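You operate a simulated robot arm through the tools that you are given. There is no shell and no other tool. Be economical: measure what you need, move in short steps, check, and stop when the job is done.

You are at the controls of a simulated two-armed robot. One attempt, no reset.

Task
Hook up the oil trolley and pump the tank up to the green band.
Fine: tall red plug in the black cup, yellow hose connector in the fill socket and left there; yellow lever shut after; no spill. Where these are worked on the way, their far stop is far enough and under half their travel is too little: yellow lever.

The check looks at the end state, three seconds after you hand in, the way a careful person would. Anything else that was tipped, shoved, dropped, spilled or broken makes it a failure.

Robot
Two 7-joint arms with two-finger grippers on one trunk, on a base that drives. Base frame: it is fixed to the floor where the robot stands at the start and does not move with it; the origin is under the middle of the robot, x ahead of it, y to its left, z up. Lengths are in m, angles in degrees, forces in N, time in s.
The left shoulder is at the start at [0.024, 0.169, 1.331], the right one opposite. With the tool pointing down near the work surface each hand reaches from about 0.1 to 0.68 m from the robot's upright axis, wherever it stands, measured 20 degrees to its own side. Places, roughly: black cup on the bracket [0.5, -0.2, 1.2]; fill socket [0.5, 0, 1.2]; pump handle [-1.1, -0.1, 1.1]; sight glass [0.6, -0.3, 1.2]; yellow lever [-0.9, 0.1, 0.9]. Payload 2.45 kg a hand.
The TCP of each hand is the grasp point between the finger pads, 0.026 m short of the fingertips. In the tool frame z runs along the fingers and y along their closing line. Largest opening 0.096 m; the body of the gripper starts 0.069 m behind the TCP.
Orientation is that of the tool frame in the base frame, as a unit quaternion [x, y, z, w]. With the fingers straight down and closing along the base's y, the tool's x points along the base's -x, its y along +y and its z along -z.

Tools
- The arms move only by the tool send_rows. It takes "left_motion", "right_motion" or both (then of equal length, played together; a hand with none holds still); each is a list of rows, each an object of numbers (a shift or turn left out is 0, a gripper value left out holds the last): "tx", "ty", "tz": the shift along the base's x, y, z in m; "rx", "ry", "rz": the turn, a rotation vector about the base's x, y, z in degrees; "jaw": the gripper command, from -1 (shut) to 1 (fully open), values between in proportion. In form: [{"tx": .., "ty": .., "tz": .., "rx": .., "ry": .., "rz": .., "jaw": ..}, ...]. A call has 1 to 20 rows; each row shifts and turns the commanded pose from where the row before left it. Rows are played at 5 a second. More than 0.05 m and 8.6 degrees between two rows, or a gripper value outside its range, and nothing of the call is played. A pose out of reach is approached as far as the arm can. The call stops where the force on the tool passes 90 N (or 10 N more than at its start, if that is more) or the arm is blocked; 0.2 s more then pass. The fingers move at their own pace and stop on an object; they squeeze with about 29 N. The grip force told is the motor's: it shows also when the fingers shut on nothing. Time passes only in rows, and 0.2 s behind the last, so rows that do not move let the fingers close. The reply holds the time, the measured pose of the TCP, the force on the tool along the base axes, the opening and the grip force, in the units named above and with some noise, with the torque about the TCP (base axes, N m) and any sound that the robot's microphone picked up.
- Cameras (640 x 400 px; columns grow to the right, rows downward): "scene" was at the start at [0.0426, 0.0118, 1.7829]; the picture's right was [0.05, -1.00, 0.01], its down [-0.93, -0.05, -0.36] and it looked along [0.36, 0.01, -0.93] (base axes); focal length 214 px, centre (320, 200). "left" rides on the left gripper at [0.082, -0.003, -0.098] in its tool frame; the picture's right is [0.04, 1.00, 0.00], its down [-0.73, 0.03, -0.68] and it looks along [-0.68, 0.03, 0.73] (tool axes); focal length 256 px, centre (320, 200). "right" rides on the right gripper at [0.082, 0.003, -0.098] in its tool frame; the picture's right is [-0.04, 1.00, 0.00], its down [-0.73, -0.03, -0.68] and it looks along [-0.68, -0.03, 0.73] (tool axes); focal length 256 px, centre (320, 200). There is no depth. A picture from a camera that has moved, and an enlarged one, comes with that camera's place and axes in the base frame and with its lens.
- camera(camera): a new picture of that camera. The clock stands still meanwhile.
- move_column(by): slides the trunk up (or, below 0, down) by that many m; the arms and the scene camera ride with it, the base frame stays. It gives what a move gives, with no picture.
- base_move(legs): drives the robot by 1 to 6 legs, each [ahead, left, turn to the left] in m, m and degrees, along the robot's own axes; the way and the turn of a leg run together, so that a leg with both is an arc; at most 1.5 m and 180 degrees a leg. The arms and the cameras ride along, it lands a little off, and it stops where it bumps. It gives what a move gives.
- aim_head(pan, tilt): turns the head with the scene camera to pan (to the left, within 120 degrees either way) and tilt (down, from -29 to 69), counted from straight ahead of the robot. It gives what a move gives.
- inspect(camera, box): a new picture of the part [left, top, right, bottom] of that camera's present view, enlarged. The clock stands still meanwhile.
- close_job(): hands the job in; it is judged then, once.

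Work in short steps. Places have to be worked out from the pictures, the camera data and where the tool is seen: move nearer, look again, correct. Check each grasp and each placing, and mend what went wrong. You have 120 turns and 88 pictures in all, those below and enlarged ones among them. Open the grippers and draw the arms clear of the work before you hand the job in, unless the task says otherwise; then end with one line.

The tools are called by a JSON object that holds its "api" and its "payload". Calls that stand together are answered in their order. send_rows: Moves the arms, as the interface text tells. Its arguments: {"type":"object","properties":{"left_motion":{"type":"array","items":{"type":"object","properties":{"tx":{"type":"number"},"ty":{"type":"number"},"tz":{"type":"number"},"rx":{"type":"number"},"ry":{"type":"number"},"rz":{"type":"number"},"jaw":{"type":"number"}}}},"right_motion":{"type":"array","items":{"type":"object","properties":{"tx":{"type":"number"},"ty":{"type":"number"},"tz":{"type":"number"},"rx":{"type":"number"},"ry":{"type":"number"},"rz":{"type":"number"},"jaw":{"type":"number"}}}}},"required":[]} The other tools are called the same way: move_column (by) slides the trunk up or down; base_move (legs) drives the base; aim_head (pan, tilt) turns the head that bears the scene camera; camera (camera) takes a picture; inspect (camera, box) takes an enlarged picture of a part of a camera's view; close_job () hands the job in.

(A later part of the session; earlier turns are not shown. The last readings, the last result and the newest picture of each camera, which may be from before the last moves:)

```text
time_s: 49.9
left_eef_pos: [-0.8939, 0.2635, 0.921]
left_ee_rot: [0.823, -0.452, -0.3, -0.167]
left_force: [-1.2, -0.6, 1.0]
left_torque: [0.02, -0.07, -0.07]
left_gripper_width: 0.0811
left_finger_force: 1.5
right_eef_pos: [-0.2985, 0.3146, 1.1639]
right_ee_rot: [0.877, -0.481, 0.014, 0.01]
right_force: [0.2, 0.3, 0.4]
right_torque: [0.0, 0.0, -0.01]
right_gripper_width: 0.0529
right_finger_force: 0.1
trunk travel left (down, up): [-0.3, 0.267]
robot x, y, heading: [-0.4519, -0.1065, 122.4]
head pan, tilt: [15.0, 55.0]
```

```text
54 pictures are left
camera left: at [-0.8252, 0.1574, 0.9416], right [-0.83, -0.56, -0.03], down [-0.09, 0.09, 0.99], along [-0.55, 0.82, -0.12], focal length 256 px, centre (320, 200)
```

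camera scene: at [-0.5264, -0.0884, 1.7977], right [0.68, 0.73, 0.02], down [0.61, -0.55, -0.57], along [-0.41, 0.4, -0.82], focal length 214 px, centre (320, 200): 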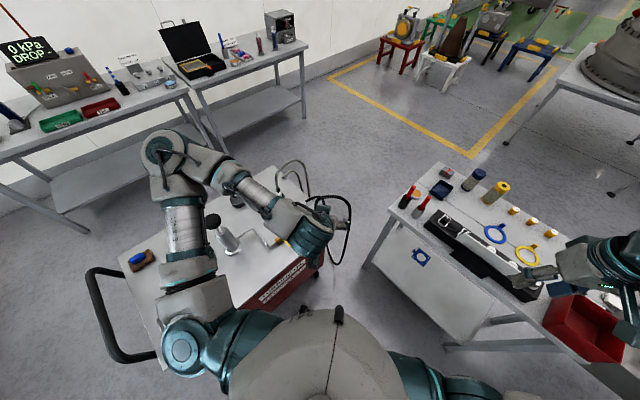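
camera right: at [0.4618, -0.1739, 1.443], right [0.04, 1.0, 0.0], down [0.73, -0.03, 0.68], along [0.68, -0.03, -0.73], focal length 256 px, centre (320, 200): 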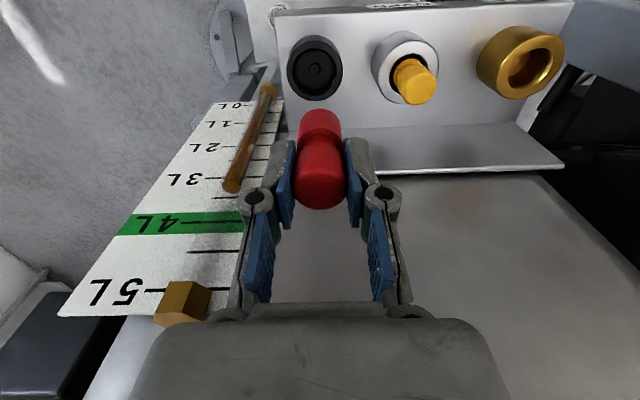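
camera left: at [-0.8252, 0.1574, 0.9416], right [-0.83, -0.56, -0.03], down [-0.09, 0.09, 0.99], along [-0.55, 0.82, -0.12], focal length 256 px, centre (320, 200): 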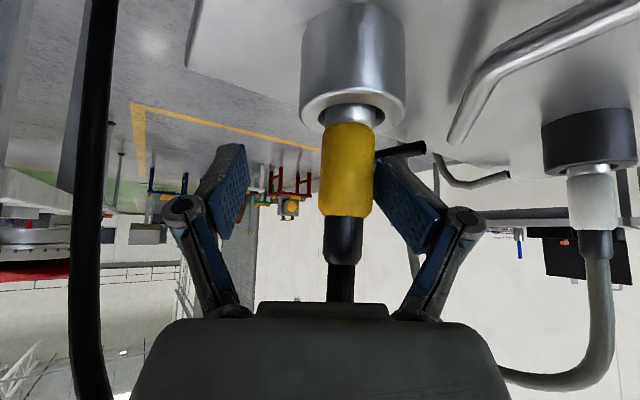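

The connector sits about 13 mm to the image right of the gripper centre and the right finger just touches it. I'll shift the hand that way and close.

{"api": "send_rows", "payload": {"left_motion": [{"tx": -0.011, "ty": -0.0075}, {}, {"jaw": -1}, {}, {}, {}]}}

{"api": "camera", "payload": {"camera": "left"}}

```text
time_s: 51.3
left_eef_pos: [-0.9041, 0.2542, 0.9222]
left_ee_rot: [0.822, -0.453, -0.299, -0.172]
left_force: [-1.8, -1.0, 2.5]
left_torque: [-0.1, -0.01, -0.04]
left_gripper_width: 0.0273
left_finger_force: 29.4
right_eef_pos: [-0.3015, 0.31, 1.1674]
right_ee_rot: [0.876, -0.482, 0.014, 0.007]
right_force: [-0.4, 0.5, -0.1]
right_torque: [0.02, 0.02, -0.01]
right_gripper_width: 0.0527
right_finger_force: 0.1
trunk travel left (down, up): [-0.3, 0.267]
robot x, y, heading: [-0.4509, -0.1048, 122.1]
head pan, tilt: [15.0, 55.0]
```

```text
53 pictures are left
camera left: at [-0.8361, 0.1478, 0.943], right [-0.83, -0.55, -0.04], down [-0.1, 0.08, 0.99], along [-0.55, 0.83, -0.12], focal length 256 px, centre (320, 200)
```

left: 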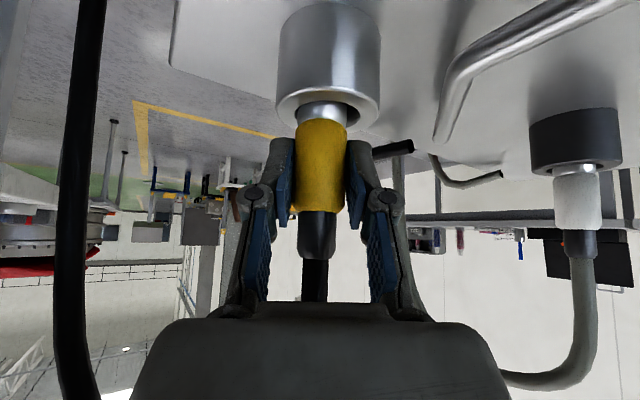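

Connector held at 27 mm. I'll draw it straight up 0.15 m and look.

{"api": "send_rows", "payload": {"left_motion": [{"tz": 0.015}, {"tz": 0.025}, {"tz": 0.03}, {"tz": 0.04}, {"tz": 0.04}, {}]}}

{"api": "camera", "payload": {"camera": "left"}}

{"api": "camera", "payload": {"camera": "scene"}}

```text
time_s: 52.7
left_eef_pos: [-0.901, 0.2571, 1.0716]
left_ee_rot: [0.823, -0.453, -0.301, -0.166]
left_force: [-0.5, -0.2, -2.1]
left_torque: [0.0, -0.02, -0.01]
left_gripper_width: 0.027
left_finger_force: 29.2
right_eef_pos: [-0.2932, 0.3181, 1.1634]
right_ee_rot: [0.876, -0.482, 0.013, 0.012]
right_force: [-0.2, 0.0, -0.3]
right_torque: [-0.03, 0.02, 0.02]
right_gripper_width: 0.0528
right_finger_force: 0.0
trunk travel left (down, up): [-0.3, 0.267]
robot x, y, heading: [-0.4542, -0.1054, 122.5]
head pan, tilt: [15.0, 55.0]
```

```text
52 pictures are left
camera left: at [-0.8322, 0.1521, 1.0931], right [-0.83, -0.56, -0.03], down [-0.09, 0.09, 0.99], along [-0.55, 0.82, -0.12], focal length 256 px, centre (320, 200)
```

left: 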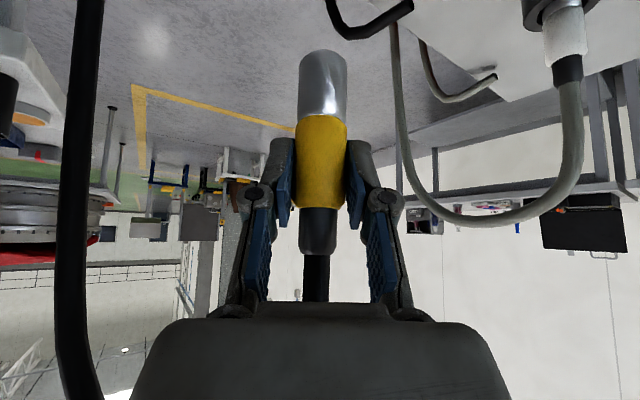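

```text
51 pictures are left
camera scene: at [-0.5227, -0.0275, 1.5981], right [0.68, 0.73, 0.0], down [0.6, -0.56, -0.57], along [-0.42, 0.39, -0.82], focal length 214 px, centre (320, 200)
```

scene: 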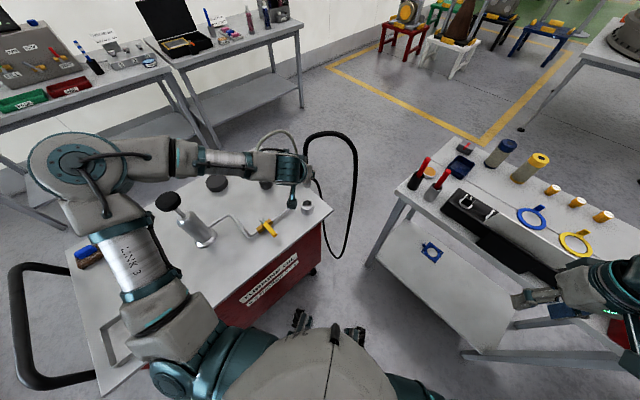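

Connector is out cleanly. I'll raise the trunk and hand, then back away to about (-0.30, -0.35).

{"api": "move_column", "payload": {"by": 0.2}}

{"api": "send_rows", "payload": {"left_motion": [{"tz": 0.04}, {"tz": 0.04}, {}]}}

{"api": "base_move", "payload": {"legs": [[-0.29, 0, 0]]}}

{"api": "camera", "payload": {"camera": "scene"}}

```text
time_s: 54.9
left_eef_pos: [-0.8998, 0.2572, 1.2725]
left_ee_rot: [0.823, -0.453, -0.301, -0.165]
left_force: [0.3, -1.0, -1.9]
left_torque: [-0.02, -0.01, -0.01]
left_gripper_width: 0.0272
left_finger_force: 29.3
right_eef_pos: [-0.2921, 0.317, 1.3627]
right_ee_rot: [0.876, -0.482, 0.012, 0.012]
right_force: [0.4, 0.0, -0.2]
right_torque: [0.0, 0.03, 0.0]
right_gripper_width: 0.0528
right_finger_force: 0.1
trunk travel left (down, up): [-0.5, 0.067]
robot x, y, heading: [-0.4537, -0.104, 122.4]
head pan, tilt: [15.0, 55.0]
```

```text
time_s: 55.6
left_eef_pos: [-0.8997, 0.2601, 1.3521]
left_ee_rot: [0.823, -0.453, -0.301, -0.165]
left_force: [-0.6, 0.3, -3.3]
left_torque: [0.0, -0.04, -0.04]
left_gripper_width: 0.0268
left_finger_force: 29.3
right_eef_pos: [-0.2928, 0.3185, 1.3626]
right_ee_rot: [0.876, -0.482, 0.012, 0.012]
right_force: [0.6, 0.0, 1.0]
right_torque: [-0.03, -0.01, 0.05]
right_gripper_width: 0.0528
right_finger_force: 0.0
trunk travel left (down, up): [-0.5, 0.067]
robot x, y, heading: [-0.4475, -0.1086, 122.2]
head pan, tilt: [15.0, 55.0]
```

```text
time_s: 57.6
left_eef_pos: [-0.7456, 0.0175, 1.3526]
left_ee_rot: [0.823, -0.453, -0.301, -0.165]
left_force: [-0.3, -0.1, -2.0]
left_torque: [0.0, 0.01, 0.0]
left_gripper_width: 0.0272
left_finger_force: 29.2
right_eef_pos: [-0.1366, 0.0748, 1.3614]
right_ee_rot: [0.875, -0.483, 0.013, 0.012]
right_force: [0.6, -0.4, 0.3]
right_torque: [0.0, 0.01, 0.03]
right_gripper_width: 0.0526
right_finger_force: 0.1
trunk travel left (down, up): [-0.5, 0.067]
robot x, y, heading: [-0.2992, -0.3504, 122.2]
head pan, tilt: [15.0, 55.0]
```

```text
50 pictures are left
camera scene: at [-0.3429, -0.3075, 1.7982], right [0.68, 0.73, 0.0], down [0.6, -0.56, -0.57], along [-0.42, 0.39, -0.82], focal length 214 px, centre (320, 200)
```

scene: 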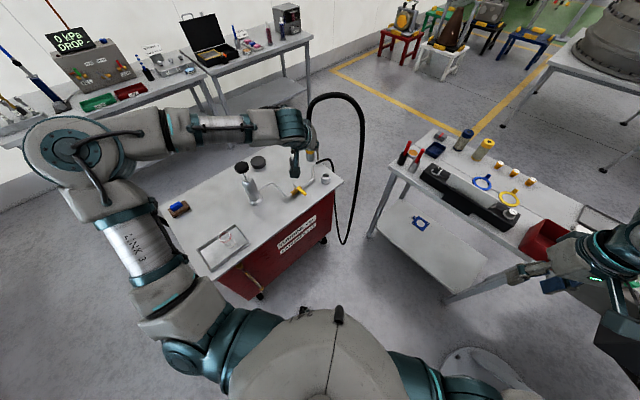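

Hose follows with slack. Now turn right to heading 0 in one leg (hand passes well inside of the side table).

{"api": "base_move", "payload": {"legs": [[0, 0, -122.2]]}}

{"api": "aim_head", "payload": {"pan": 15, "tilt": 50}}

{"api": "camera", "payload": {"camera": "scene"}}

```text
time_s: 63.1
left_eef_pos: [0.2477, -0.1662, 1.3548]
left_ee_rot: [0.001, 0.939, 0.0, 0.344]
left_force: [-0.7, -0.1, -1.8]
left_torque: [0.0, 0.05, -0.01]
left_gripper_width: 0.0274
left_finger_force: 28.9
right_eef_pos: [-0.0294, -0.7107, 1.3644]
right_ee_rot: [0.001, 1.0, 0.004, -0.015]
right_force: [-0.2, -0.3, -0.2]
right_torque: [-0.02, 0.03, -0.01]
right_gripper_width: 0.0529
right_finger_force: 0.0
trunk travel left (down, up): [-0.5, 0.067]
robot x, y, heading: [-0.2979, -0.351, -0.3]
head pan, tilt: [15.0, 55.0]
```

```text
time_s: 63.8
left_eef_pos: [0.2462, -0.1679, 1.3556]
left_ee_rot: [0.0, 0.939, 0.001, 0.344]
left_force: [0.4, -0.2, -1.9]
left_torque: [-0.01, 0.04, 0.02]
left_gripper_width: 0.0273
left_finger_force: 28.8
right_eef_pos: [-0.031, -0.7113, 1.3648]
right_ee_rot: [0.001, 1.0, 0.004, -0.014]
right_force: [0.6, 0.3, 0.6]
right_torque: [0.01, -0.02, 0.02]
right_gripper_width: 0.0527
right_finger_force: 0.0
trunk travel left (down, up): [-0.5, 0.067]
robot x, y, heading: [-0.2978, -0.3507, -0.3]
head pan, tilt: [15.0, 50.0]
```

```text
49 pictures are left
camera scene: at [-0.2359, -0.3328, 1.8048], right [0.26, -0.97, 0.0], down [-0.74, -0.2, -0.64], along [0.62, 0.17, -0.77], focal length 214 px, centre (320, 200)
```

scene: 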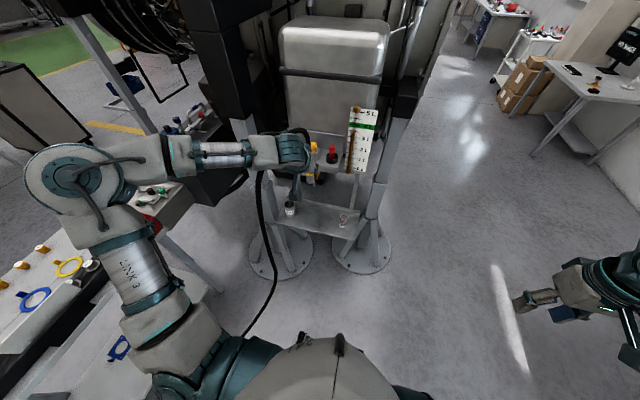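

All clear; drive ahead 0.22 and left 0.15 toward the bracket and check clearances.

{"api": "base_move", "payload": {"legs": [[0.22, 0.16, 0]]}}

{"api": "camera", "payload": {"camera": "scene"}}

{"api": "camera", "payload": {"camera": "left"}}

```text
time_s: 65.7
left_eef_pos: [0.4648, -0.0078, 1.3557]
left_ee_rot: [0.002, 0.938, -0.002, 0.347]
left_force: [0.2, 0.3, -1.8]
left_torque: [0.01, 0.03, -0.03]
left_gripper_width: 0.0271
left_finger_force: 28.7
right_eef_pos: [0.1867, -0.5513, 1.3668]
right_ee_rot: [0.002, 1.0, 0.004, -0.012]
right_force: [-0.4, 0.1, -0.5]
right_torque: [-0.01, -0.05, -0.02]
right_gripper_width: 0.0528
right_finger_force: 0.0
trunk travel left (down, up): [-0.5, 0.067]
robot x, y, heading: [-0.0736, -0.1903, -0.3]
head pan, tilt: [15.0, 50.0]
```

```text
48 pictures are left
camera scene: at [-0.019, -0.1711, 1.805], right [0.26, -0.97, 0.0], down [-0.74, -0.2, -0.64], along [0.62, 0.16, -0.77], focal length 214 px, centre (320, 200)
```

scene: 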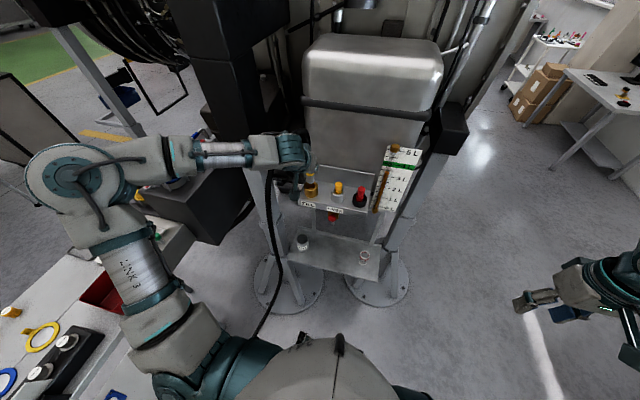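

```text
47 pictures are left
camera left: at [0.3376, -0.0113, 1.3769], right [-0.03, 1.0, -0.03], down [0.12, 0.03, 0.99], along [0.99, 0.03, -0.12], focal length 256 px, centre (320, 200)
```

left: 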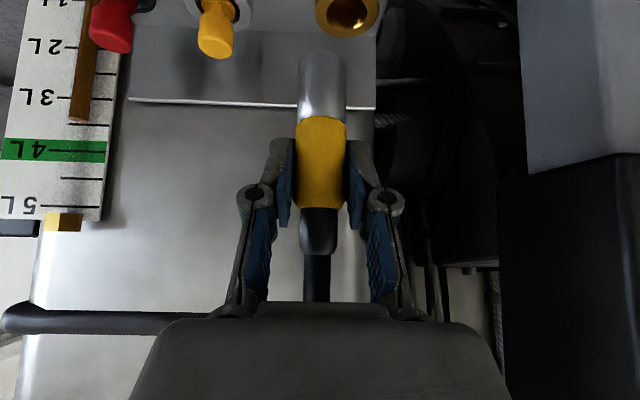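

Socket confirmed at (0.542, 0.014); connector tip hangs ~73 mm below the TCP. I'll move over the socket with the tip about 5 cm above the rim.

{"api": "send_rows", "payload": {"left_motion": [{"tx": 0.038, "ty": 0.01}, {"tx": 0.038, "ty": 0.0105}, {"tz": -0.04}, {}]}}

{"api": "camera", "payload": {"camera": "left"}}

{"api": "inspect", "payload": {"camera": "scene", "box": [260, 130, 420, 250]}}

```text
time_s: 66.7
left_eef_pos: [0.5404, 0.0134, 1.3164]
left_ee_rot: [0.001, 0.938, -0.001, 0.347]
left_force: [-0.7, -0.1, -2.0]
left_torque: [0.03, 0.03, -0.02]
left_gripper_width: 0.027
left_finger_force: 28.9
right_eef_pos: [0.1884, -0.552, 1.3668]
right_ee_rot: [0.002, 1.0, 0.004, -0.012]
right_force: [0.6, 0.1, -0.3]
right_torque: [0.0, -0.01, -0.01]
right_gripper_width: 0.0527
right_finger_force: 0.0
trunk travel left (down, up): [-0.5, 0.067]
robot x, y, heading: [-0.0755, -0.1907, -0.4]
head pan, tilt: [15.0, 50.0]
```

```text
46 pictures are left
camera left: at [0.4134, 0.0082, 1.3372], right [-0.03, 1.0, -0.03], down [0.12, 0.03, 0.99], along [0.99, 0.03, -0.12], focal length 256 px, centre (320, 200)
```

left: 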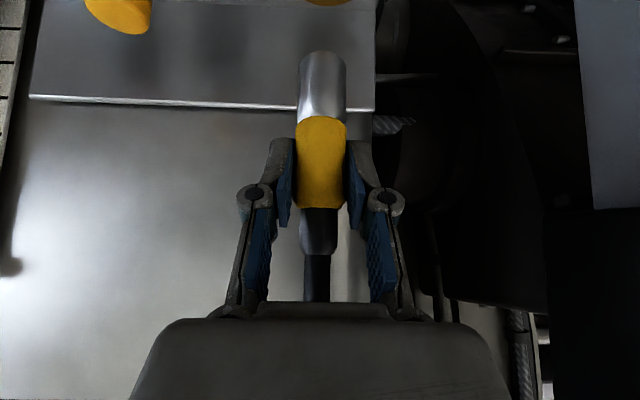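

```text
3.33 times, centred on (340, 190) of scene
camera zoom: at [-0.0151, -0.1718, 1.8049], right [0.26, -0.97, 0.0], down [-0.74, -0.2, -0.64], along [0.62, 0.16, -0.77], focal length 715 px, centre (253, 233)
```

zoom: 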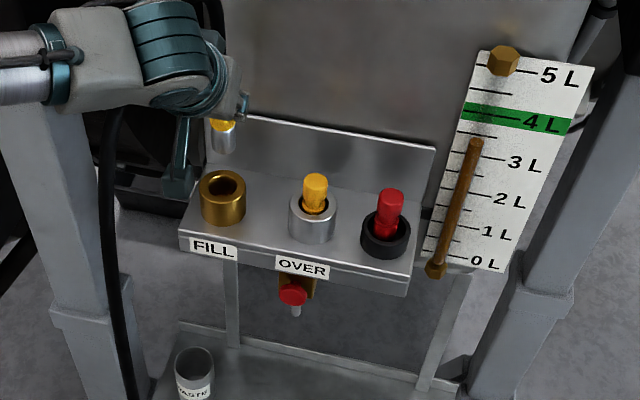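

I'll zoom tightly to compare the connector's tip axis against the socket.

{"api": "inspect", "payload": {"camera": "scene", "box": [305, 150, 345, 205]}}

```text
7.27 times, centred on (325, 178) of scene
camera zoom: at [-0.0151, -0.1718, 1.8049], right [0.26, -0.97, 0.0], down [-0.74, -0.2, -0.64], along [0.62, 0.16, -0.77], focal length 1560 px, centre (284, 364)
```

zoom: 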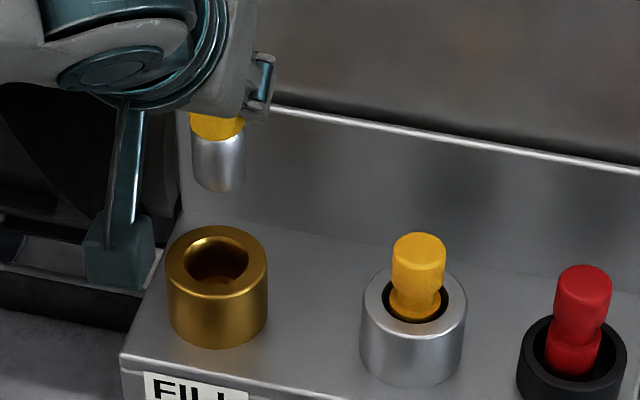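

Tip looks within ~3 mm of the hole axis. I'll trim by (-2, +1) mm and lower until the tip is just at the rim.

{"api": "send_rows", "payload": {"left_motion": [{"tx": -0.002, "ty": 0.001, "tz": -0.02}, {"tz": -0.02}, {"tz": -0.01}, {}]}}

{"api": "inspect", "payload": {"camera": "scene", "box": [305, 150, 345, 205]}}

{"api": "camera", "payload": {"camera": "left"}}

```text
time_s: 67.7
left_eef_pos: [0.5385, 0.0136, 1.2655]
left_ee_rot: [0.001, 0.938, 0.0, 0.347]
left_force: [-0.1, 0.1, -1.8]
left_torque: [0.0, 0.05, -0.03]
left_gripper_width: 0.0271
left_finger_force: 29.2
right_eef_pos: [0.1874, -0.5526, 1.3658]
right_ee_rot: [0.001, 1.0, 0.003, -0.012]
right_force: [-0.3, 0.0, 0.4]
right_torque: [-0.01, 0.02, 0.02]
right_gripper_width: 0.0528
right_finger_force: 0.0
trunk travel left (down, up): [-0.5, 0.067]
robot x, y, heading: [-0.0736, -0.1905, -0.1]
head pan, tilt: [15.0, 50.0]
```

```text
7.27 times, centred on (325, 178) of scene
camera zoom: at [-0.0143, -0.1727, 1.8048], right [0.26, -0.97, 0.0], down [-0.74, -0.2, -0.64], along [0.62, 0.16, -0.77], focal length 1560 px, centre (284, 364)
```

zoom: 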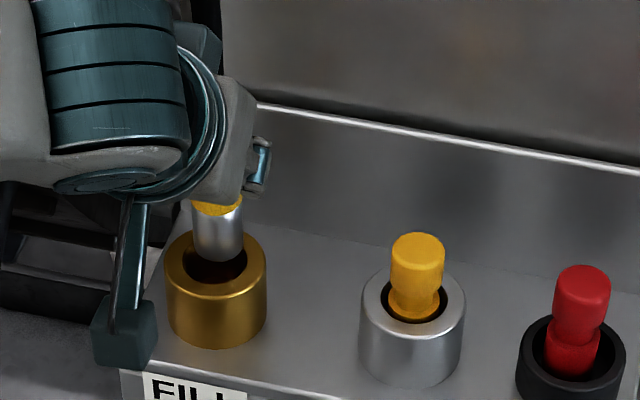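

```text
42 pictures are left
camera left: at [0.4122, 0.0092, 1.2864], right [-0.03, 1.0, -0.03], down [0.12, 0.03, 0.99], along [0.99, 0.03, -0.12], focal length 256 px, centre (320, 200)
```

left: 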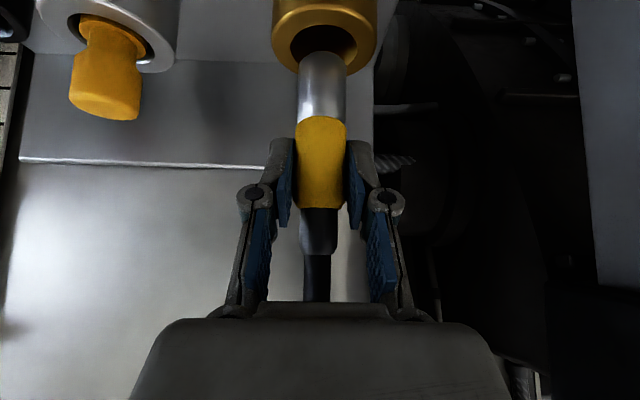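

Well aligned, tip ~7 mm above the rim. I'll lower gently in small steps until it seats.

{"api": "send_rows", "payload": {"left_motion": [{"ty": 0.001, "tz": -0.01}, {"tz": -0.01}, {"tz": -0.008}, {"tz": -0.006}, {}]}}

{"api": "inspect", "payload": {"camera": "left", "box": [220, 0, 420, 240]}}

```text
time_s: 68.9
left_eef_pos: [0.5293, 0.012, 1.2399]
left_ee_rot: [0.002, 0.937, 0.0, 0.351]
left_force: [-21.6, 1.9, 38.3]
left_torque: [0.08, -0.06, 0.04]
left_gripper_width: 0.0274
left_finger_force: 29.2
right_eef_pos: [0.1776, -0.5543, 1.368]
right_ee_rot: [0.003, 1.0, 0.004, -0.009]
right_force: [-0.2, -0.1, -0.6]
right_torque: [0.0, 0.02, -0.01]
right_gripper_width: 0.0528
right_finger_force: 0.1
trunk travel left (down, up): [-0.5, 0.067]
robot x, y, heading: [-0.0762, -0.1882, -0.2]
head pan, tilt: [15.0, 50.0]
```

```text
1.67 times, centred on (320, 120) of left
camera zoom: at [0.4023, 0.0075, 1.259], right [-0.03, 1.0, -0.03], down [0.11, 0.03, 0.99], along [0.99, 0.02, -0.11], focal length 427 px, centre (320, 333)
```

zoom: 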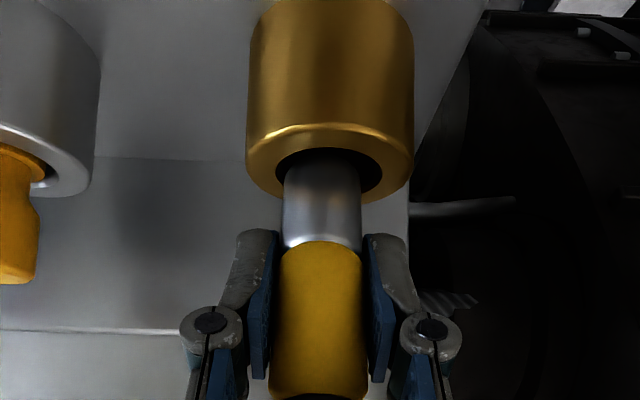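

There's 38 N up and 22 N toward -x, so the tip is catching on the far (+x) side. I'll back up a little, shift -x by 4 mm and try again.

{"api": "send_rows", "payload": {"left_motion": [{"tz": 0.012}, {"tx": -0.004}, {}, {"tz": -0.006}, {"tz": -0.006}, {"tz": -0.004}, {}]}}

{"api": "inspect", "payload": {"camera": "scene", "box": [305, 150, 345, 205]}}

```text
time_s: 70.5
left_eef_pos: [0.53, 0.0133, 1.234]
left_ee_rot: [0.002, 0.936, -0.002, 0.351]
left_force: [-5.6, 6.5, 36.2]
left_torque: [0.14, -0.81, 0.18]
left_gripper_width: 0.0278
left_finger_force: 28.7
right_eef_pos: [0.1811, -0.5558, 1.3669]
right_ee_rot: [0.002, 1.0, 0.004, -0.011]
right_force: [0.7, -0.2, -0.6]
right_torque: [0.01, 0.02, 0.0]
right_gripper_width: 0.0527
right_finger_force: 0.1
trunk travel left (down, up): [-0.5, 0.067]
robot x, y, heading: [-0.075, -0.1925, -0.6]
head pan, tilt: [15.0, 50.0]
```

```text
7.27 times, centred on (325, 178) of scene
camera zoom: at [-0.0263, -0.1749, 1.8056], right [0.26, -0.97, 0.0], down [-0.74, -0.2, -0.65], along [0.62, 0.17, -0.76], focal length 1560 px, centre (284, 364)
```

zoom: 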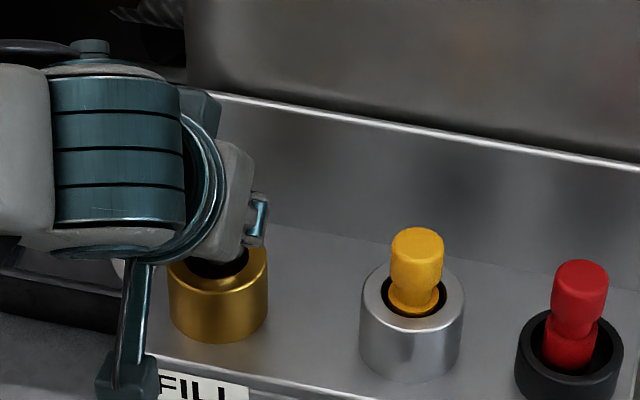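

Now z is 1.234 with smaller side force; check insertion depth with the left camera.

{"api": "inspect", "payload": {"camera": "left", "box": [220, 0, 420, 240]}}

```text
1.67 times, centred on (320, 120) of left
camera zoom: at [0.4028, 0.0087, 1.2539], right [-0.03, 1.0, -0.03], down [0.11, 0.03, 0.99], along [0.99, 0.03, -0.11], focal length 427 px, centre (320, 333)
```

zoom: 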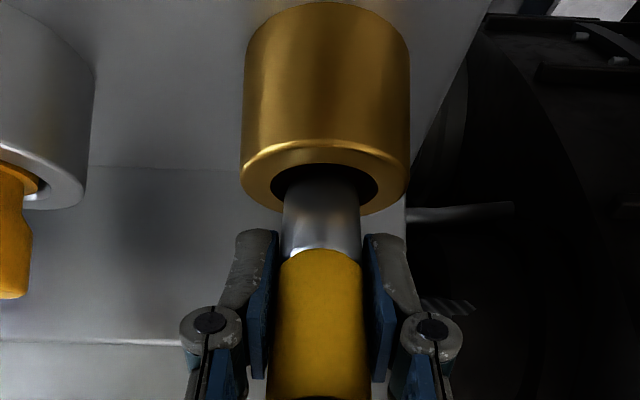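

The connector slid up ~16 mm in the grip, so it is blocked near the rim. I'll bring the right-hand camera in for a side view.

{"api": "send_rows", "payload": {"right_motion": [{"tx": 0.02, "ty": 0.045}, {"tx": 0.02, "ty": 0.045}, {"tx": 0.02, "ty": 0.045}, {"tx": 0.02, "ty": 0.045}, {"tx": 0.02, "ty": 0.045}, {"tx": 0.02, "ty": 0.045}, {"tx": 0.01, "ty": 0.045}, {}]}}

{"api": "camera", "payload": {"camera": "right"}}

```text
time_s: 72.3
left_eef_pos: [0.5287, 0.013, 1.2326]
left_ee_rot: [0.001, 0.937, 0.0, 0.35]
left_force: [-13.9, 1.8, 34.0]
left_torque: [-0.05, -0.35, -0.1]
left_gripper_width: 0.0271
left_finger_force: 29.1
right_eef_pos: [0.3118, -0.238, 1.3667]
right_ee_rot: [0.002, 1.0, 0.005, -0.011]
right_force: [0.8, -0.1, 0.2]
right_torque: [0.0, 0.0, -0.02]
right_gripper_width: 0.0528
right_finger_force: 0.0
trunk travel left (down, up): [-0.5, 0.067]
robot x, y, heading: [-0.0777, -0.1918, -0.3]
head pan, tilt: [15.0, 50.0]
```

```text
38 pictures are left
camera right: at [0.2336, -0.2338, 1.4665], right [0.04, 1.0, 0.01], down [0.75, -0.04, 0.66], along [0.66, -0.02, -0.75], focal length 256 px, centre (320, 200)
```

right: 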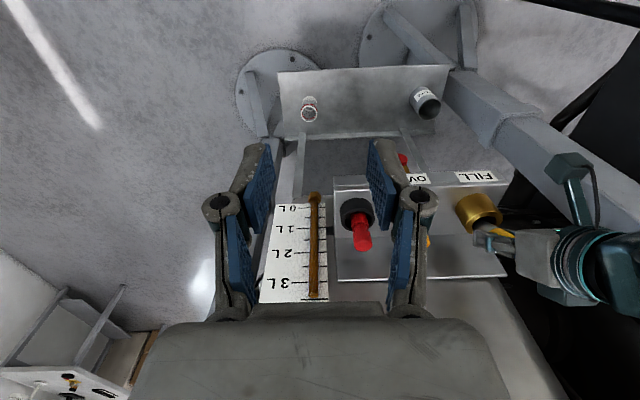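

{"api": "inspect", "payload": {"camera": "right", "box": [440, 170, 540, 270]}}

```text
4.00 times, centred on (490, 220) of right
camera zoom: at [0.2336, -0.2338, 1.4665], right [0.04, 1.0, 0.01], down [0.75, -0.04, 0.66], along [0.66, -0.02, -0.75], focal length 1024 px, centre (-360, 120)
```

zoom: 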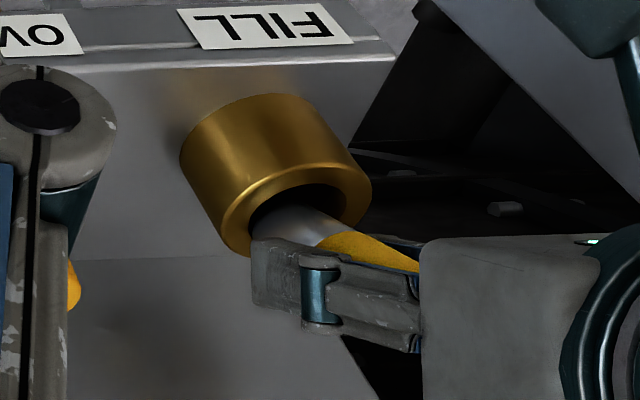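

The side view reveals the connector pitched in the grip, its top leaning back toward the robot with the tip already in the hole. I'll use the hole wall as a pivot: lift slightly and push the hand +x to bring it upright.

{"api": "send_rows", "payload": {"left_motion": [{"tz": 0.008}, {"tx": 0.006, "tz": 0.002}, {"tx": 0.006}, {}]}}

{"api": "inspect", "payload": {"camera": "right", "box": [440, 170, 540, 270]}}

```text
time_s: 73.3
left_eef_pos: [0.5412, 0.0145, 1.2391]
left_ee_rot: [0.0, 0.938, 0.0, 0.347]
left_force: [-25.8, 2.1, 10.4]
left_torque: [0.09, 0.99, 0.0]
left_gripper_width: 0.027
left_finger_force: 29.0
right_eef_pos: [0.3127, -0.2344, 1.3672]
right_ee_rot: [0.001, 1.0, 0.004, -0.01]
right_force: [0.3, 0.4, -0.4]
right_torque: [0.0, 0.0, 0.02]
right_gripper_width: 0.0525
right_finger_force: 0.1
trunk travel left (down, up): [-0.5, 0.067]
robot x, y, heading: [-0.0779, -0.196, 0.0]
head pan, tilt: [15.0, 50.0]
```

```text
4.00 times, centred on (490, 220) of right
camera zoom: at [0.2347, -0.2305, 1.4662], right [0.04, 1.0, 0.01], down [0.75, -0.04, 0.66], along [0.66, -0.02, -0.75], focal length 1024 px, centre (-360, 120)
```

zoom: 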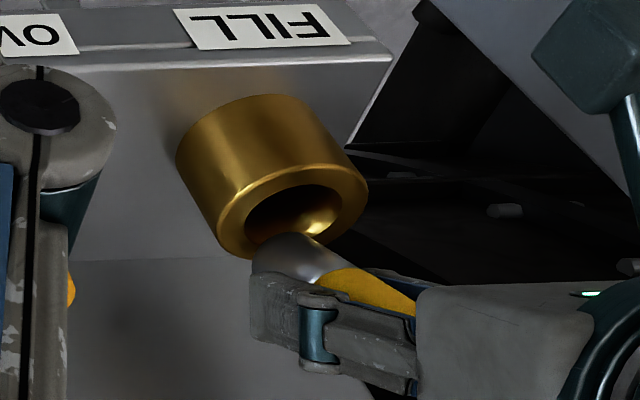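

The tip actually sits on the far rim, still pitched. I'll lift clear, rotate the hand +16° about y to straighten partly, and look again.

{"api": "send_rows", "payload": {"left_motion": [{"tx": -0.006, "tz": 0.02}, {"tz": 0.02}, {"ry": 8}, {"ry": 8}, {}]}}

{"api": "inspect", "payload": {"camera": "right", "box": [440, 170, 540, 270]}}

{"api": "camera", "payload": {"camera": "left"}}

```text
time_s: 74.5
left_eef_pos: [0.54, 0.0175, 1.2794]
left_ee_rot: [0.001, 0.977, -0.002, 0.213]
left_force: [0.6, 0.0, -2.3]
left_torque: [-0.01, -0.03, 0.0]
left_gripper_width: 0.0272
left_finger_force: 29.0
right_eef_pos: [0.3172, -0.2338, 1.3658]
right_ee_rot: [0.002, 1.0, 0.004, -0.012]
right_force: [-0.3, 0.6, 0.0]
right_torque: [0.02, -0.01, 0.01]
right_gripper_width: 0.0523
right_finger_force: 0.2
trunk travel left (down, up): [-0.5, 0.067]
robot x, y, heading: [-0.0742, -0.1893, -0.2]
head pan, tilt: [15.0, 50.0]
```

```text
4.00 times, centred on (490, 220) of right
camera zoom: at [0.2394, -0.2296, 1.4655], right [0.04, 1.0, 0.0], down [0.75, -0.04, 0.66], along [0.66, -0.02, -0.75], focal length 1024 px, centre (-360, 120)
```

zoom: 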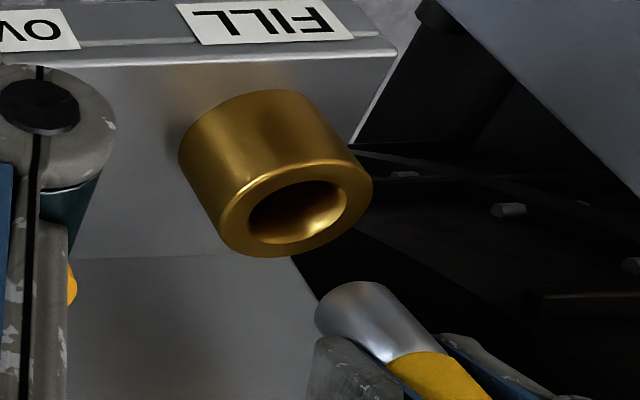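

```text
34 pictures are left
camera left: at [0.4241, 0.0127, 1.3335], right [-0.03, 1.0, -0.02], down [0.39, 0.03, 0.92], along [0.92, 0.02, -0.39], focal length 256 px, centre (320, 200)
```

left: 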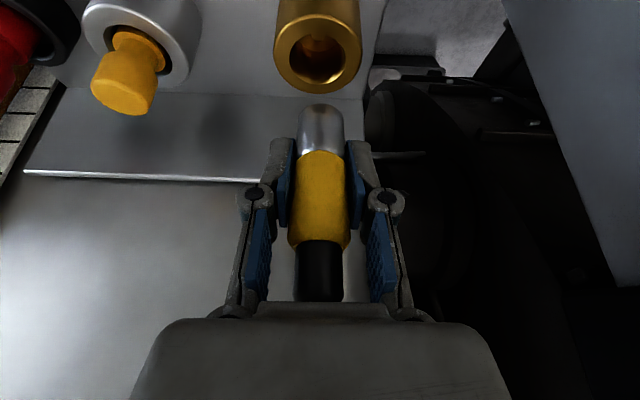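

The connector still leans ~20° (it's now nearly parallel to the tool). I'll rotate the hand another 20° so the connector is vertical, and recheck.

{"api": "send_rows", "payload": {"left_motion": [{"ry": 7, "tz": 0.01}, {"ry": 7}, {"ry": 6}, {}]}}

{"api": "inspect", "payload": {"camera": "right", "box": [440, 170, 560, 280]}}

{"api": "camera", "payload": {"camera": "left"}}

{"api": "inspect", "payload": {"camera": "scene", "box": [300, 140, 350, 205]}}

```text
time_s: 75.5
left_eef_pos: [0.5118, 0.0353, 1.2824]
left_ee_rot: [0.001, 0.999, -0.003, 0.04]
left_force: [-0.9, 0.5, -2.3]
left_torque: [0.03, 0.01, -0.03]
left_gripper_width: 0.0271
left_finger_force: 28.8
left hand out of reach, approached as far as the arm can: row 2, 3
right_eef_pos: [0.3192, -0.234, 1.3655]
right_ee_rot: [0.001, 1.0, 0.002, -0.014]
right_force: [-0.3, -1.0, 0.5]
right_torque: [-0.01, 0.03, -0.02]
right_gripper_width: 0.0525
right_finger_force: 0.0
trunk travel left (down, up): [-0.5, 0.067]
robot x, y, heading: [-0.0784, -0.1935, 0.0]
head pan, tilt: [15.0, 50.0]
```

```text
3.64 times, centred on (500, 225) of right
camera zoom: at [0.2411, -0.2297, 1.4649], right [0.04, 1.0, 0.0], down [0.75, -0.04, 0.66], along [0.66, -0.02, -0.75], focal length 931 px, centre (-334, 109)
```

zoom: 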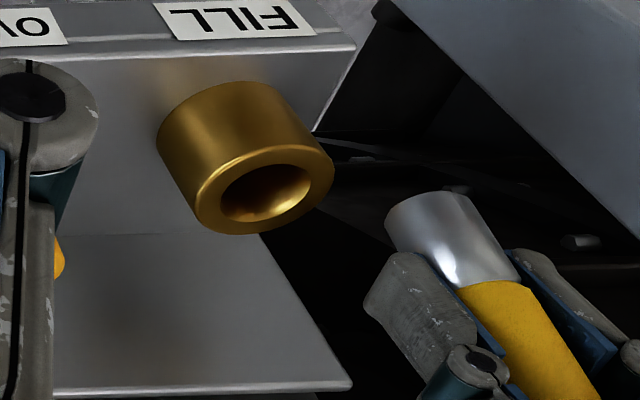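

```text
32 pictures are left
camera left: at [0.4219, 0.0321, 1.3734], right [-0.04, 1.0, -0.01], down [0.68, 0.03, 0.74], along [0.74, 0.02, -0.68], focal length 256 px, centre (320, 200)
```

left: 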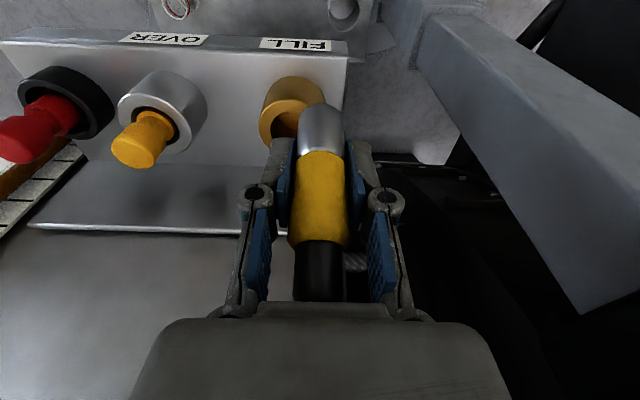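

```text
6.15 times, centred on (325, 172) of scene
camera zoom: at [-0.0119, -0.169, 1.8047], right [0.26, -0.97, 0.0], down [-0.74, -0.2, -0.64], along [0.62, 0.16, -0.77], focal length 1320 px, centre (289, 369)
```

zoom: 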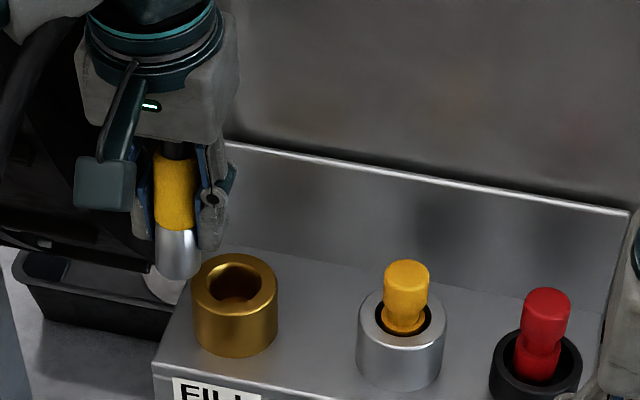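

The vertical pose is at the arm's reach limit. I'll pull the hand back 0.10 and up 0.03, drive the base 0.10 forward, and recheck.

{"api": "send_rows", "payload": {"left_motion": [{"tz": 0.03, "tx": -0.03}, {"tx": -0.035}, {"tx": -0.035}, {}]}}

{"api": "base_move", "payload": {"legs": [[0.1, 0.0, 0]]}}

{"api": "send_rows", "payload": {"left_motion": [{}]}}

{"api": "camera", "payload": {"camera": "left"}}

{"api": "camera", "payload": {"camera": "right"}}

```text
time_s: 76.5
left_eef_pos: [0.4102, 0.0362, 1.3119]
left_ee_rot: [0.0, 0.999, -0.002, 0.04]
left_force: [-0.9, 0.3, -2.3]
left_torque: [-0.04, 0.01, 0.01]
left_gripper_width: 0.0269
left_finger_force: 29.0
right_eef_pos: [0.3191, -0.2341, 1.365]
right_ee_rot: [0.002, 1.0, 0.003, -0.013]
right_force: [0.8, 0.9, 0.3]
right_torque: [0.0, 0.0, 0.0]
right_gripper_width: 0.0525
right_finger_force: 0.0
trunk travel left (down, up): [-0.5, 0.067]
robot x, y, heading: [-0.0771, -0.193, -0.5]
head pan, tilt: [15.0, 50.0]
```

```text
time_s: 77.7
left_eef_pos: [0.5035, 0.0356, 1.3162]
left_ee_rot: [0.001, 0.999, -0.002, 0.042]
left_force: [0.0, 0.7, -2.0]
left_torque: [-0.02, 0.04, -0.01]
left_gripper_width: 0.0271
left_finger_force: 29.2
right_eef_pos: [0.4101, -0.2347, 1.3678]
right_ee_rot: [0.0, 1.0, 0.004, -0.01]
right_force: [0.3, -0.6, 0.7]
right_torque: [0.0, -0.02, 0.01]
right_gripper_width: 0.0526
right_finger_force: 0.0
trunk travel left (down, up): [-0.5, 0.067]
robot x, y, heading: [0.0248, -0.1932, -0.1]
head pan, tilt: [15.0, 50.0]
```

```text
time_s: 78.1
left_eef_pos: [0.5086, 0.0334, 1.3136]
left_ee_rot: [0.0, 0.999, 0.0, 0.04]
left_force: [-0.3, -0.1, -2.6]
left_torque: [0.0, -0.03, -0.01]
left_gripper_width: 0.0268
left_finger_force: 29.6
right_eef_pos: [0.417, -0.2357, 1.3671]
right_ee_rot: [0.0, 1.0, 0.003, -0.012]
right_force: [-0.4, 0.4, -0.1]
right_torque: [0.02, -0.02, 0.02]
right_gripper_width: 0.0527
right_finger_force: 0.1
trunk travel left (down, up): [-0.5, 0.067]
robot x, y, heading: [0.02, -0.1966, -0.2]
head pan, tilt: [15.0, 50.0]
```

```text
30 pictures are left
camera left: at [0.4194, 0.0295, 1.4048], right [-0.04, 1.0, 0.0], down [0.68, 0.03, 0.74], along [0.74, 0.03, -0.68], focal length 256 px, centre (320, 200)
```

left: 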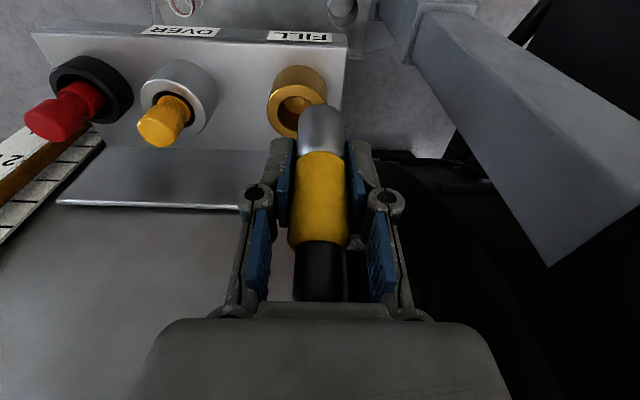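

```text
29 pictures are left
camera right: at [0.3391, -0.2322, 1.4657], right [0.04, 1.0, 0.01], down [0.75, -0.03, 0.66], along [0.66, -0.02, -0.75], focal length 256 px, centre (320, 200)
```

right: 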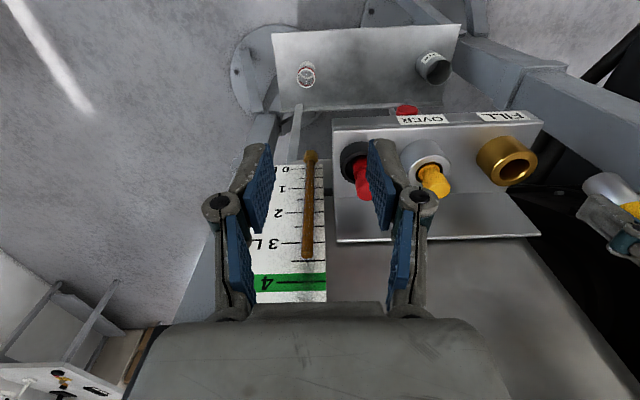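

Both views agree the connector now over-leans by ~9° (tip toward the robot), and it has slid up so the tip is only ~43 mm below the TCP. I'll rotate back 9° and place it over the socket, then check.

{"api": "send_rows", "payload": {"left_motion": [{"ry": -4.5, "tx": 0.015, "ty": -0.01}, {"ry": -4.5, "tx": 0.015, "ty": -0.01}, {"tz": -0.025}, {"tz": -0.015}, {}]}}

{"api": "camera", "payload": {"camera": "left"}}

{"api": "inspect", "payload": {"camera": "right", "box": [460, 110, 640, 230]}}

```text
time_s: 79.3
left_eef_pos: [0.5405, 0.0151, 1.2736]
left_ee_rot: [0.0, 0.993, -0.002, 0.119]
left_force: [0.6, 0.4, -2.1]
left_torque: [-0.03, -0.01, 0.04]
left_gripper_width: 0.0269
left_finger_force: 28.8
right_eef_pos: [0.4165, -0.2356, 1.3657]
right_ee_rot: [0.0, 1.0, 0.003, -0.013]
right_force: [0.3, -0.2, -0.5]
right_torque: [0.0, 0.01, 0.03]
right_gripper_width: 0.0529
right_finger_force: 0.0
trunk travel left (down, up): [-0.5, 0.067]
robot x, y, heading: [0.0188, -0.1887, -0.2]
head pan, tilt: [15.0, 50.0]
```

```text
28 pictures are left
camera left: at [0.436, 0.0115, 1.3494], right [-0.04, 1.0, -0.01], down [0.55, 0.03, 0.83], along [0.83, 0.02, -0.55], focal length 256 px, centre (320, 200)
```

left: 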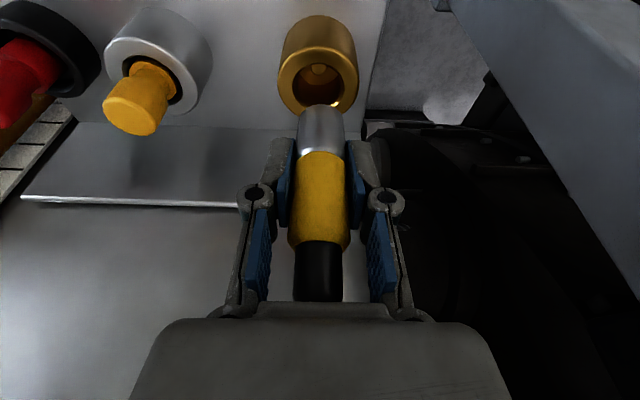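

```text
3.33 times, centred on (550, 170) of right
camera zoom: at [0.3386, -0.2304, 1.4656], right [0.04, 1.0, 0.01], down [0.75, -0.03, 0.66], along [0.66, -0.02, -0.75], focal length 853 px, centre (-447, 300)
```

zoom: 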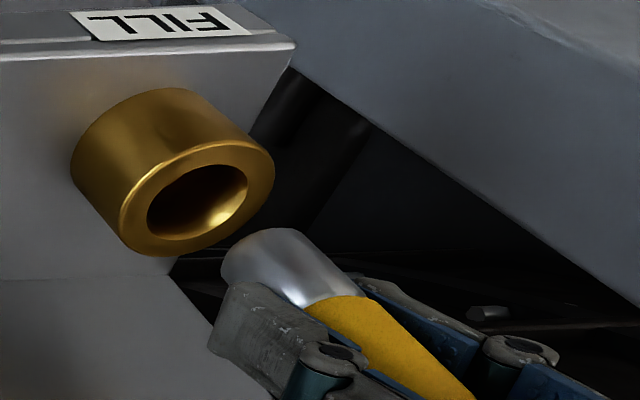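

The connector is vertical now, tip at ≈(0.5386, 0.0137, 1.226) over the socket (0.5385, 0.012). I'll lower 46 mm in small steps, keeping the fingertips above the rim.

{"api": "send_rows", "payload": {"left_motion": [{"ty": -0.0015, "tz": -0.015}, {"tz": -0.012}, {"tz": -0.008}, {"tz": -0.006}, {"tz": -0.004}, {}]}}

{"api": "camera", "payload": {"camera": "left"}}

{"api": "inspect", "payload": {"camera": "right", "box": [460, 110, 640, 230]}}

```text
time_s: 80.7
left_eef_pos: [0.538, 0.0116, 1.2324]
left_ee_rot: [0.001, 0.992, -0.001, 0.123]
left_force: [10.0, 3.0, 40.6]
left_torque: [0.06, 0.21, 0.09]
left_gripper_width: 0.0276
left_finger_force: 28.5
right_eef_pos: [0.4139, -0.2373, 1.3675]
right_ee_rot: [-0.001, 1.0, 0.004, -0.011]
right_force: [-0.3, 0.0, 1.7]
right_torque: [-0.01, 0.01, 0.03]
right_gripper_width: 0.0528
right_finger_force: 0.1
trunk travel left (down, up): [-0.5, 0.067]
robot x, y, heading: [0.0221, -0.1929, -0.0]
head pan, tilt: [15.0, 50.0]
```

```text
26 pictures are left
camera left: at [0.434, 0.0071, 1.3072], right [-0.04, 1.0, -0.01], down [0.55, 0.03, 0.84], along [0.84, 0.03, -0.55], focal length 256 px, centre (320, 200)
```

left: 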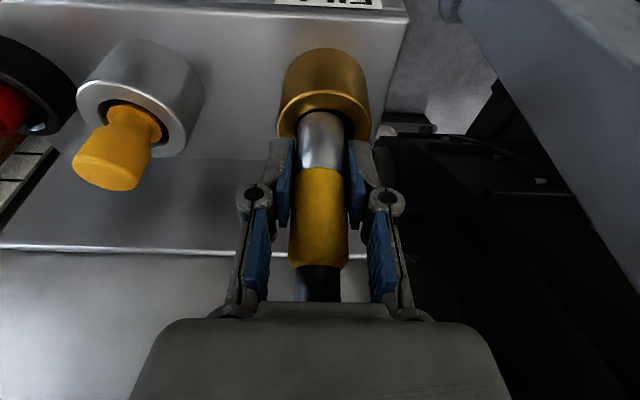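

```text
3.33 times, centred on (550, 170) of right
camera zoom: at [0.3362, -0.2332, 1.4662], right [0.04, 1.0, 0.01], down [0.75, -0.04, 0.66], along [0.66, -0.02, -0.75], focal length 853 px, centre (-447, 300)
```

zoom: 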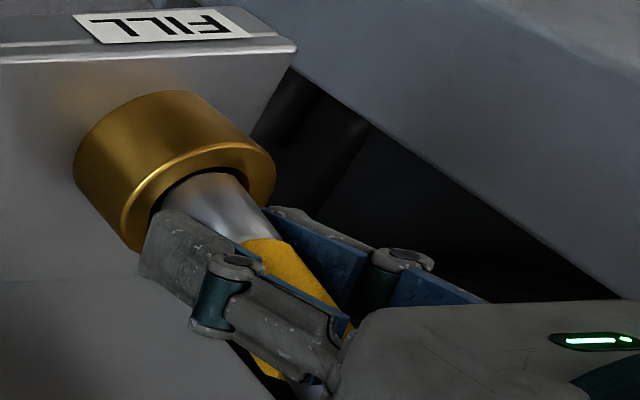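

The tip is in the mouth but stopped ~8 mm deep; the nose sits ~1.5 mm to -y of the socket centre and the socket pushes it +x. I'll unload a bit, shift (+2, +1.5) mm and press again.

{"api": "send_rows", "payload": {"left_motion": [{"tz": 0.007}, {"tx": 0.002, "ty": 0.0015}, {"tz": -0.005}, {"tz": -0.004}, {}]}}

```text
time_s: 81.9
left_eef_pos: [0.5379, 0.0113, 1.2316]
left_ee_rot: [-0.001, 0.992, -0.001, 0.123]
left_force: [0.8, 1.1, 36.1]
left_torque: [-0.02, 0.55, 0.03]
left_gripper_width: 0.0272
left_finger_force: 29.2
right_eef_pos: [0.4119, -0.2378, 1.3671]
right_ee_rot: [0.0, 1.0, 0.005, -0.01]
right_force: [0.7, -1.1, 1.2]
right_torque: [-0.04, -0.03, 0.01]
right_gripper_width: 0.0524
right_finger_force: 0.1
trunk travel left (down, up): [-0.5, 0.067]
robot x, y, heading: [0.0241, -0.1917, -0.1]
head pan, tilt: [15.0, 50.0]
```

Lateral forces vanished but it's still blocked; I need a closer look at the entry.

{"api": "inspect", "payload": {"camera": "left", "box": [265, 40, 385, 180]}}

{"api": "inspect", "payload": {"camera": "right", "box": [470, 120, 570, 190]}}

```text
2.86 times, centred on (325, 110) of left
camera zoom: at [0.434, 0.0079, 1.3058], right [-0.04, 1.0, -0.01], down [0.55, 0.03, 0.84], along [0.84, 0.03, -0.55], focal length 731 px, centre (306, 457)
```

zoom: 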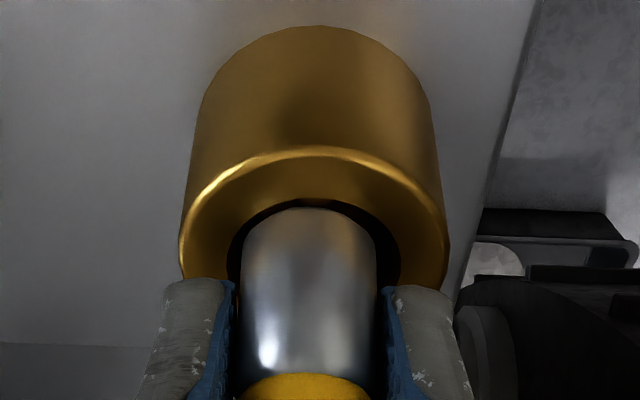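

```text
5.71 times, centred on (520, 155) of right
camera zoom: at [0.3341, -0.2342, 1.4669], right [0.04, 1.0, 0.01], down [0.75, -0.04, 0.66], along [0.66, -0.02, -0.75], focal length 1463 px, centre (-823, 457)
```

zoom: 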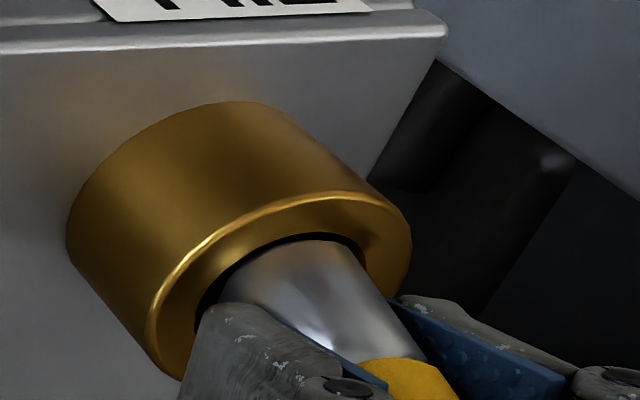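

The nose is centred in the hole to ~1 mm and lateral force is near zero, so this may just be a tight/detent fit. I'll correct +1 mm y and press harder in small steps.

{"api": "send_rows", "payload": {"left_motion": [{"tz": 0.004}, {"tx": 0.001, "ty": 0.0015}, {"tz": -0.004}, {"tz": -0.004}, {"tz": -0.004}, {}]}}

{"api": "inspect", "payload": {"camera": "left", "box": [245, 40, 405, 240]}}

```text
time_s: 83.3
left_eef_pos: [0.5407, 0.0129, 1.2218]
left_ee_rot: [0.001, 0.993, 0.0, 0.122]
left_force: [10.6, -4.1, 30.6]
left_torque: [-0.09, 0.32, 0.03]
left_gripper_width: 0.0274
left_finger_force: 28.6
right_eef_pos: [0.4155, -0.2384, 1.3664]
right_ee_rot: [0.0, 1.0, 0.006, -0.012]
right_force: [-0.6, -0.8, -0.6]
right_torque: [0.06, -0.02, 0.02]
right_gripper_width: 0.0528
right_finger_force: 0.0
trunk travel left (down, up): [-0.5, 0.067]
robot x, y, heading: [0.0223, -0.1931, -0.2]
head pan, tilt: [15.0, 50.0]
```

```text
2.00 times, centred on (325, 140) of left
camera zoom: at [0.4378, 0.0089, 1.2959], right [-0.04, 1.0, -0.01], down [0.55, 0.03, 0.84], along [0.83, 0.03, -0.55], focal length 512 px, centre (310, 320)
```

zoom: 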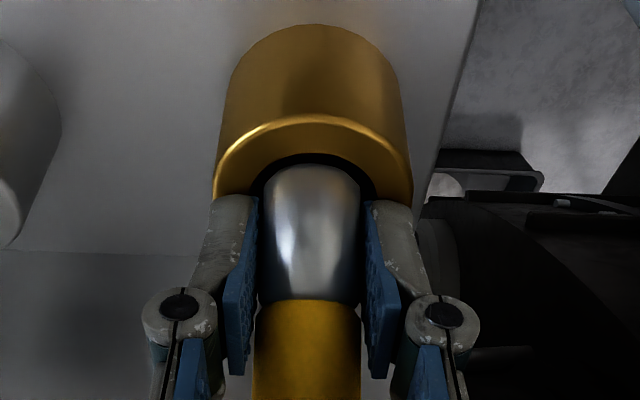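

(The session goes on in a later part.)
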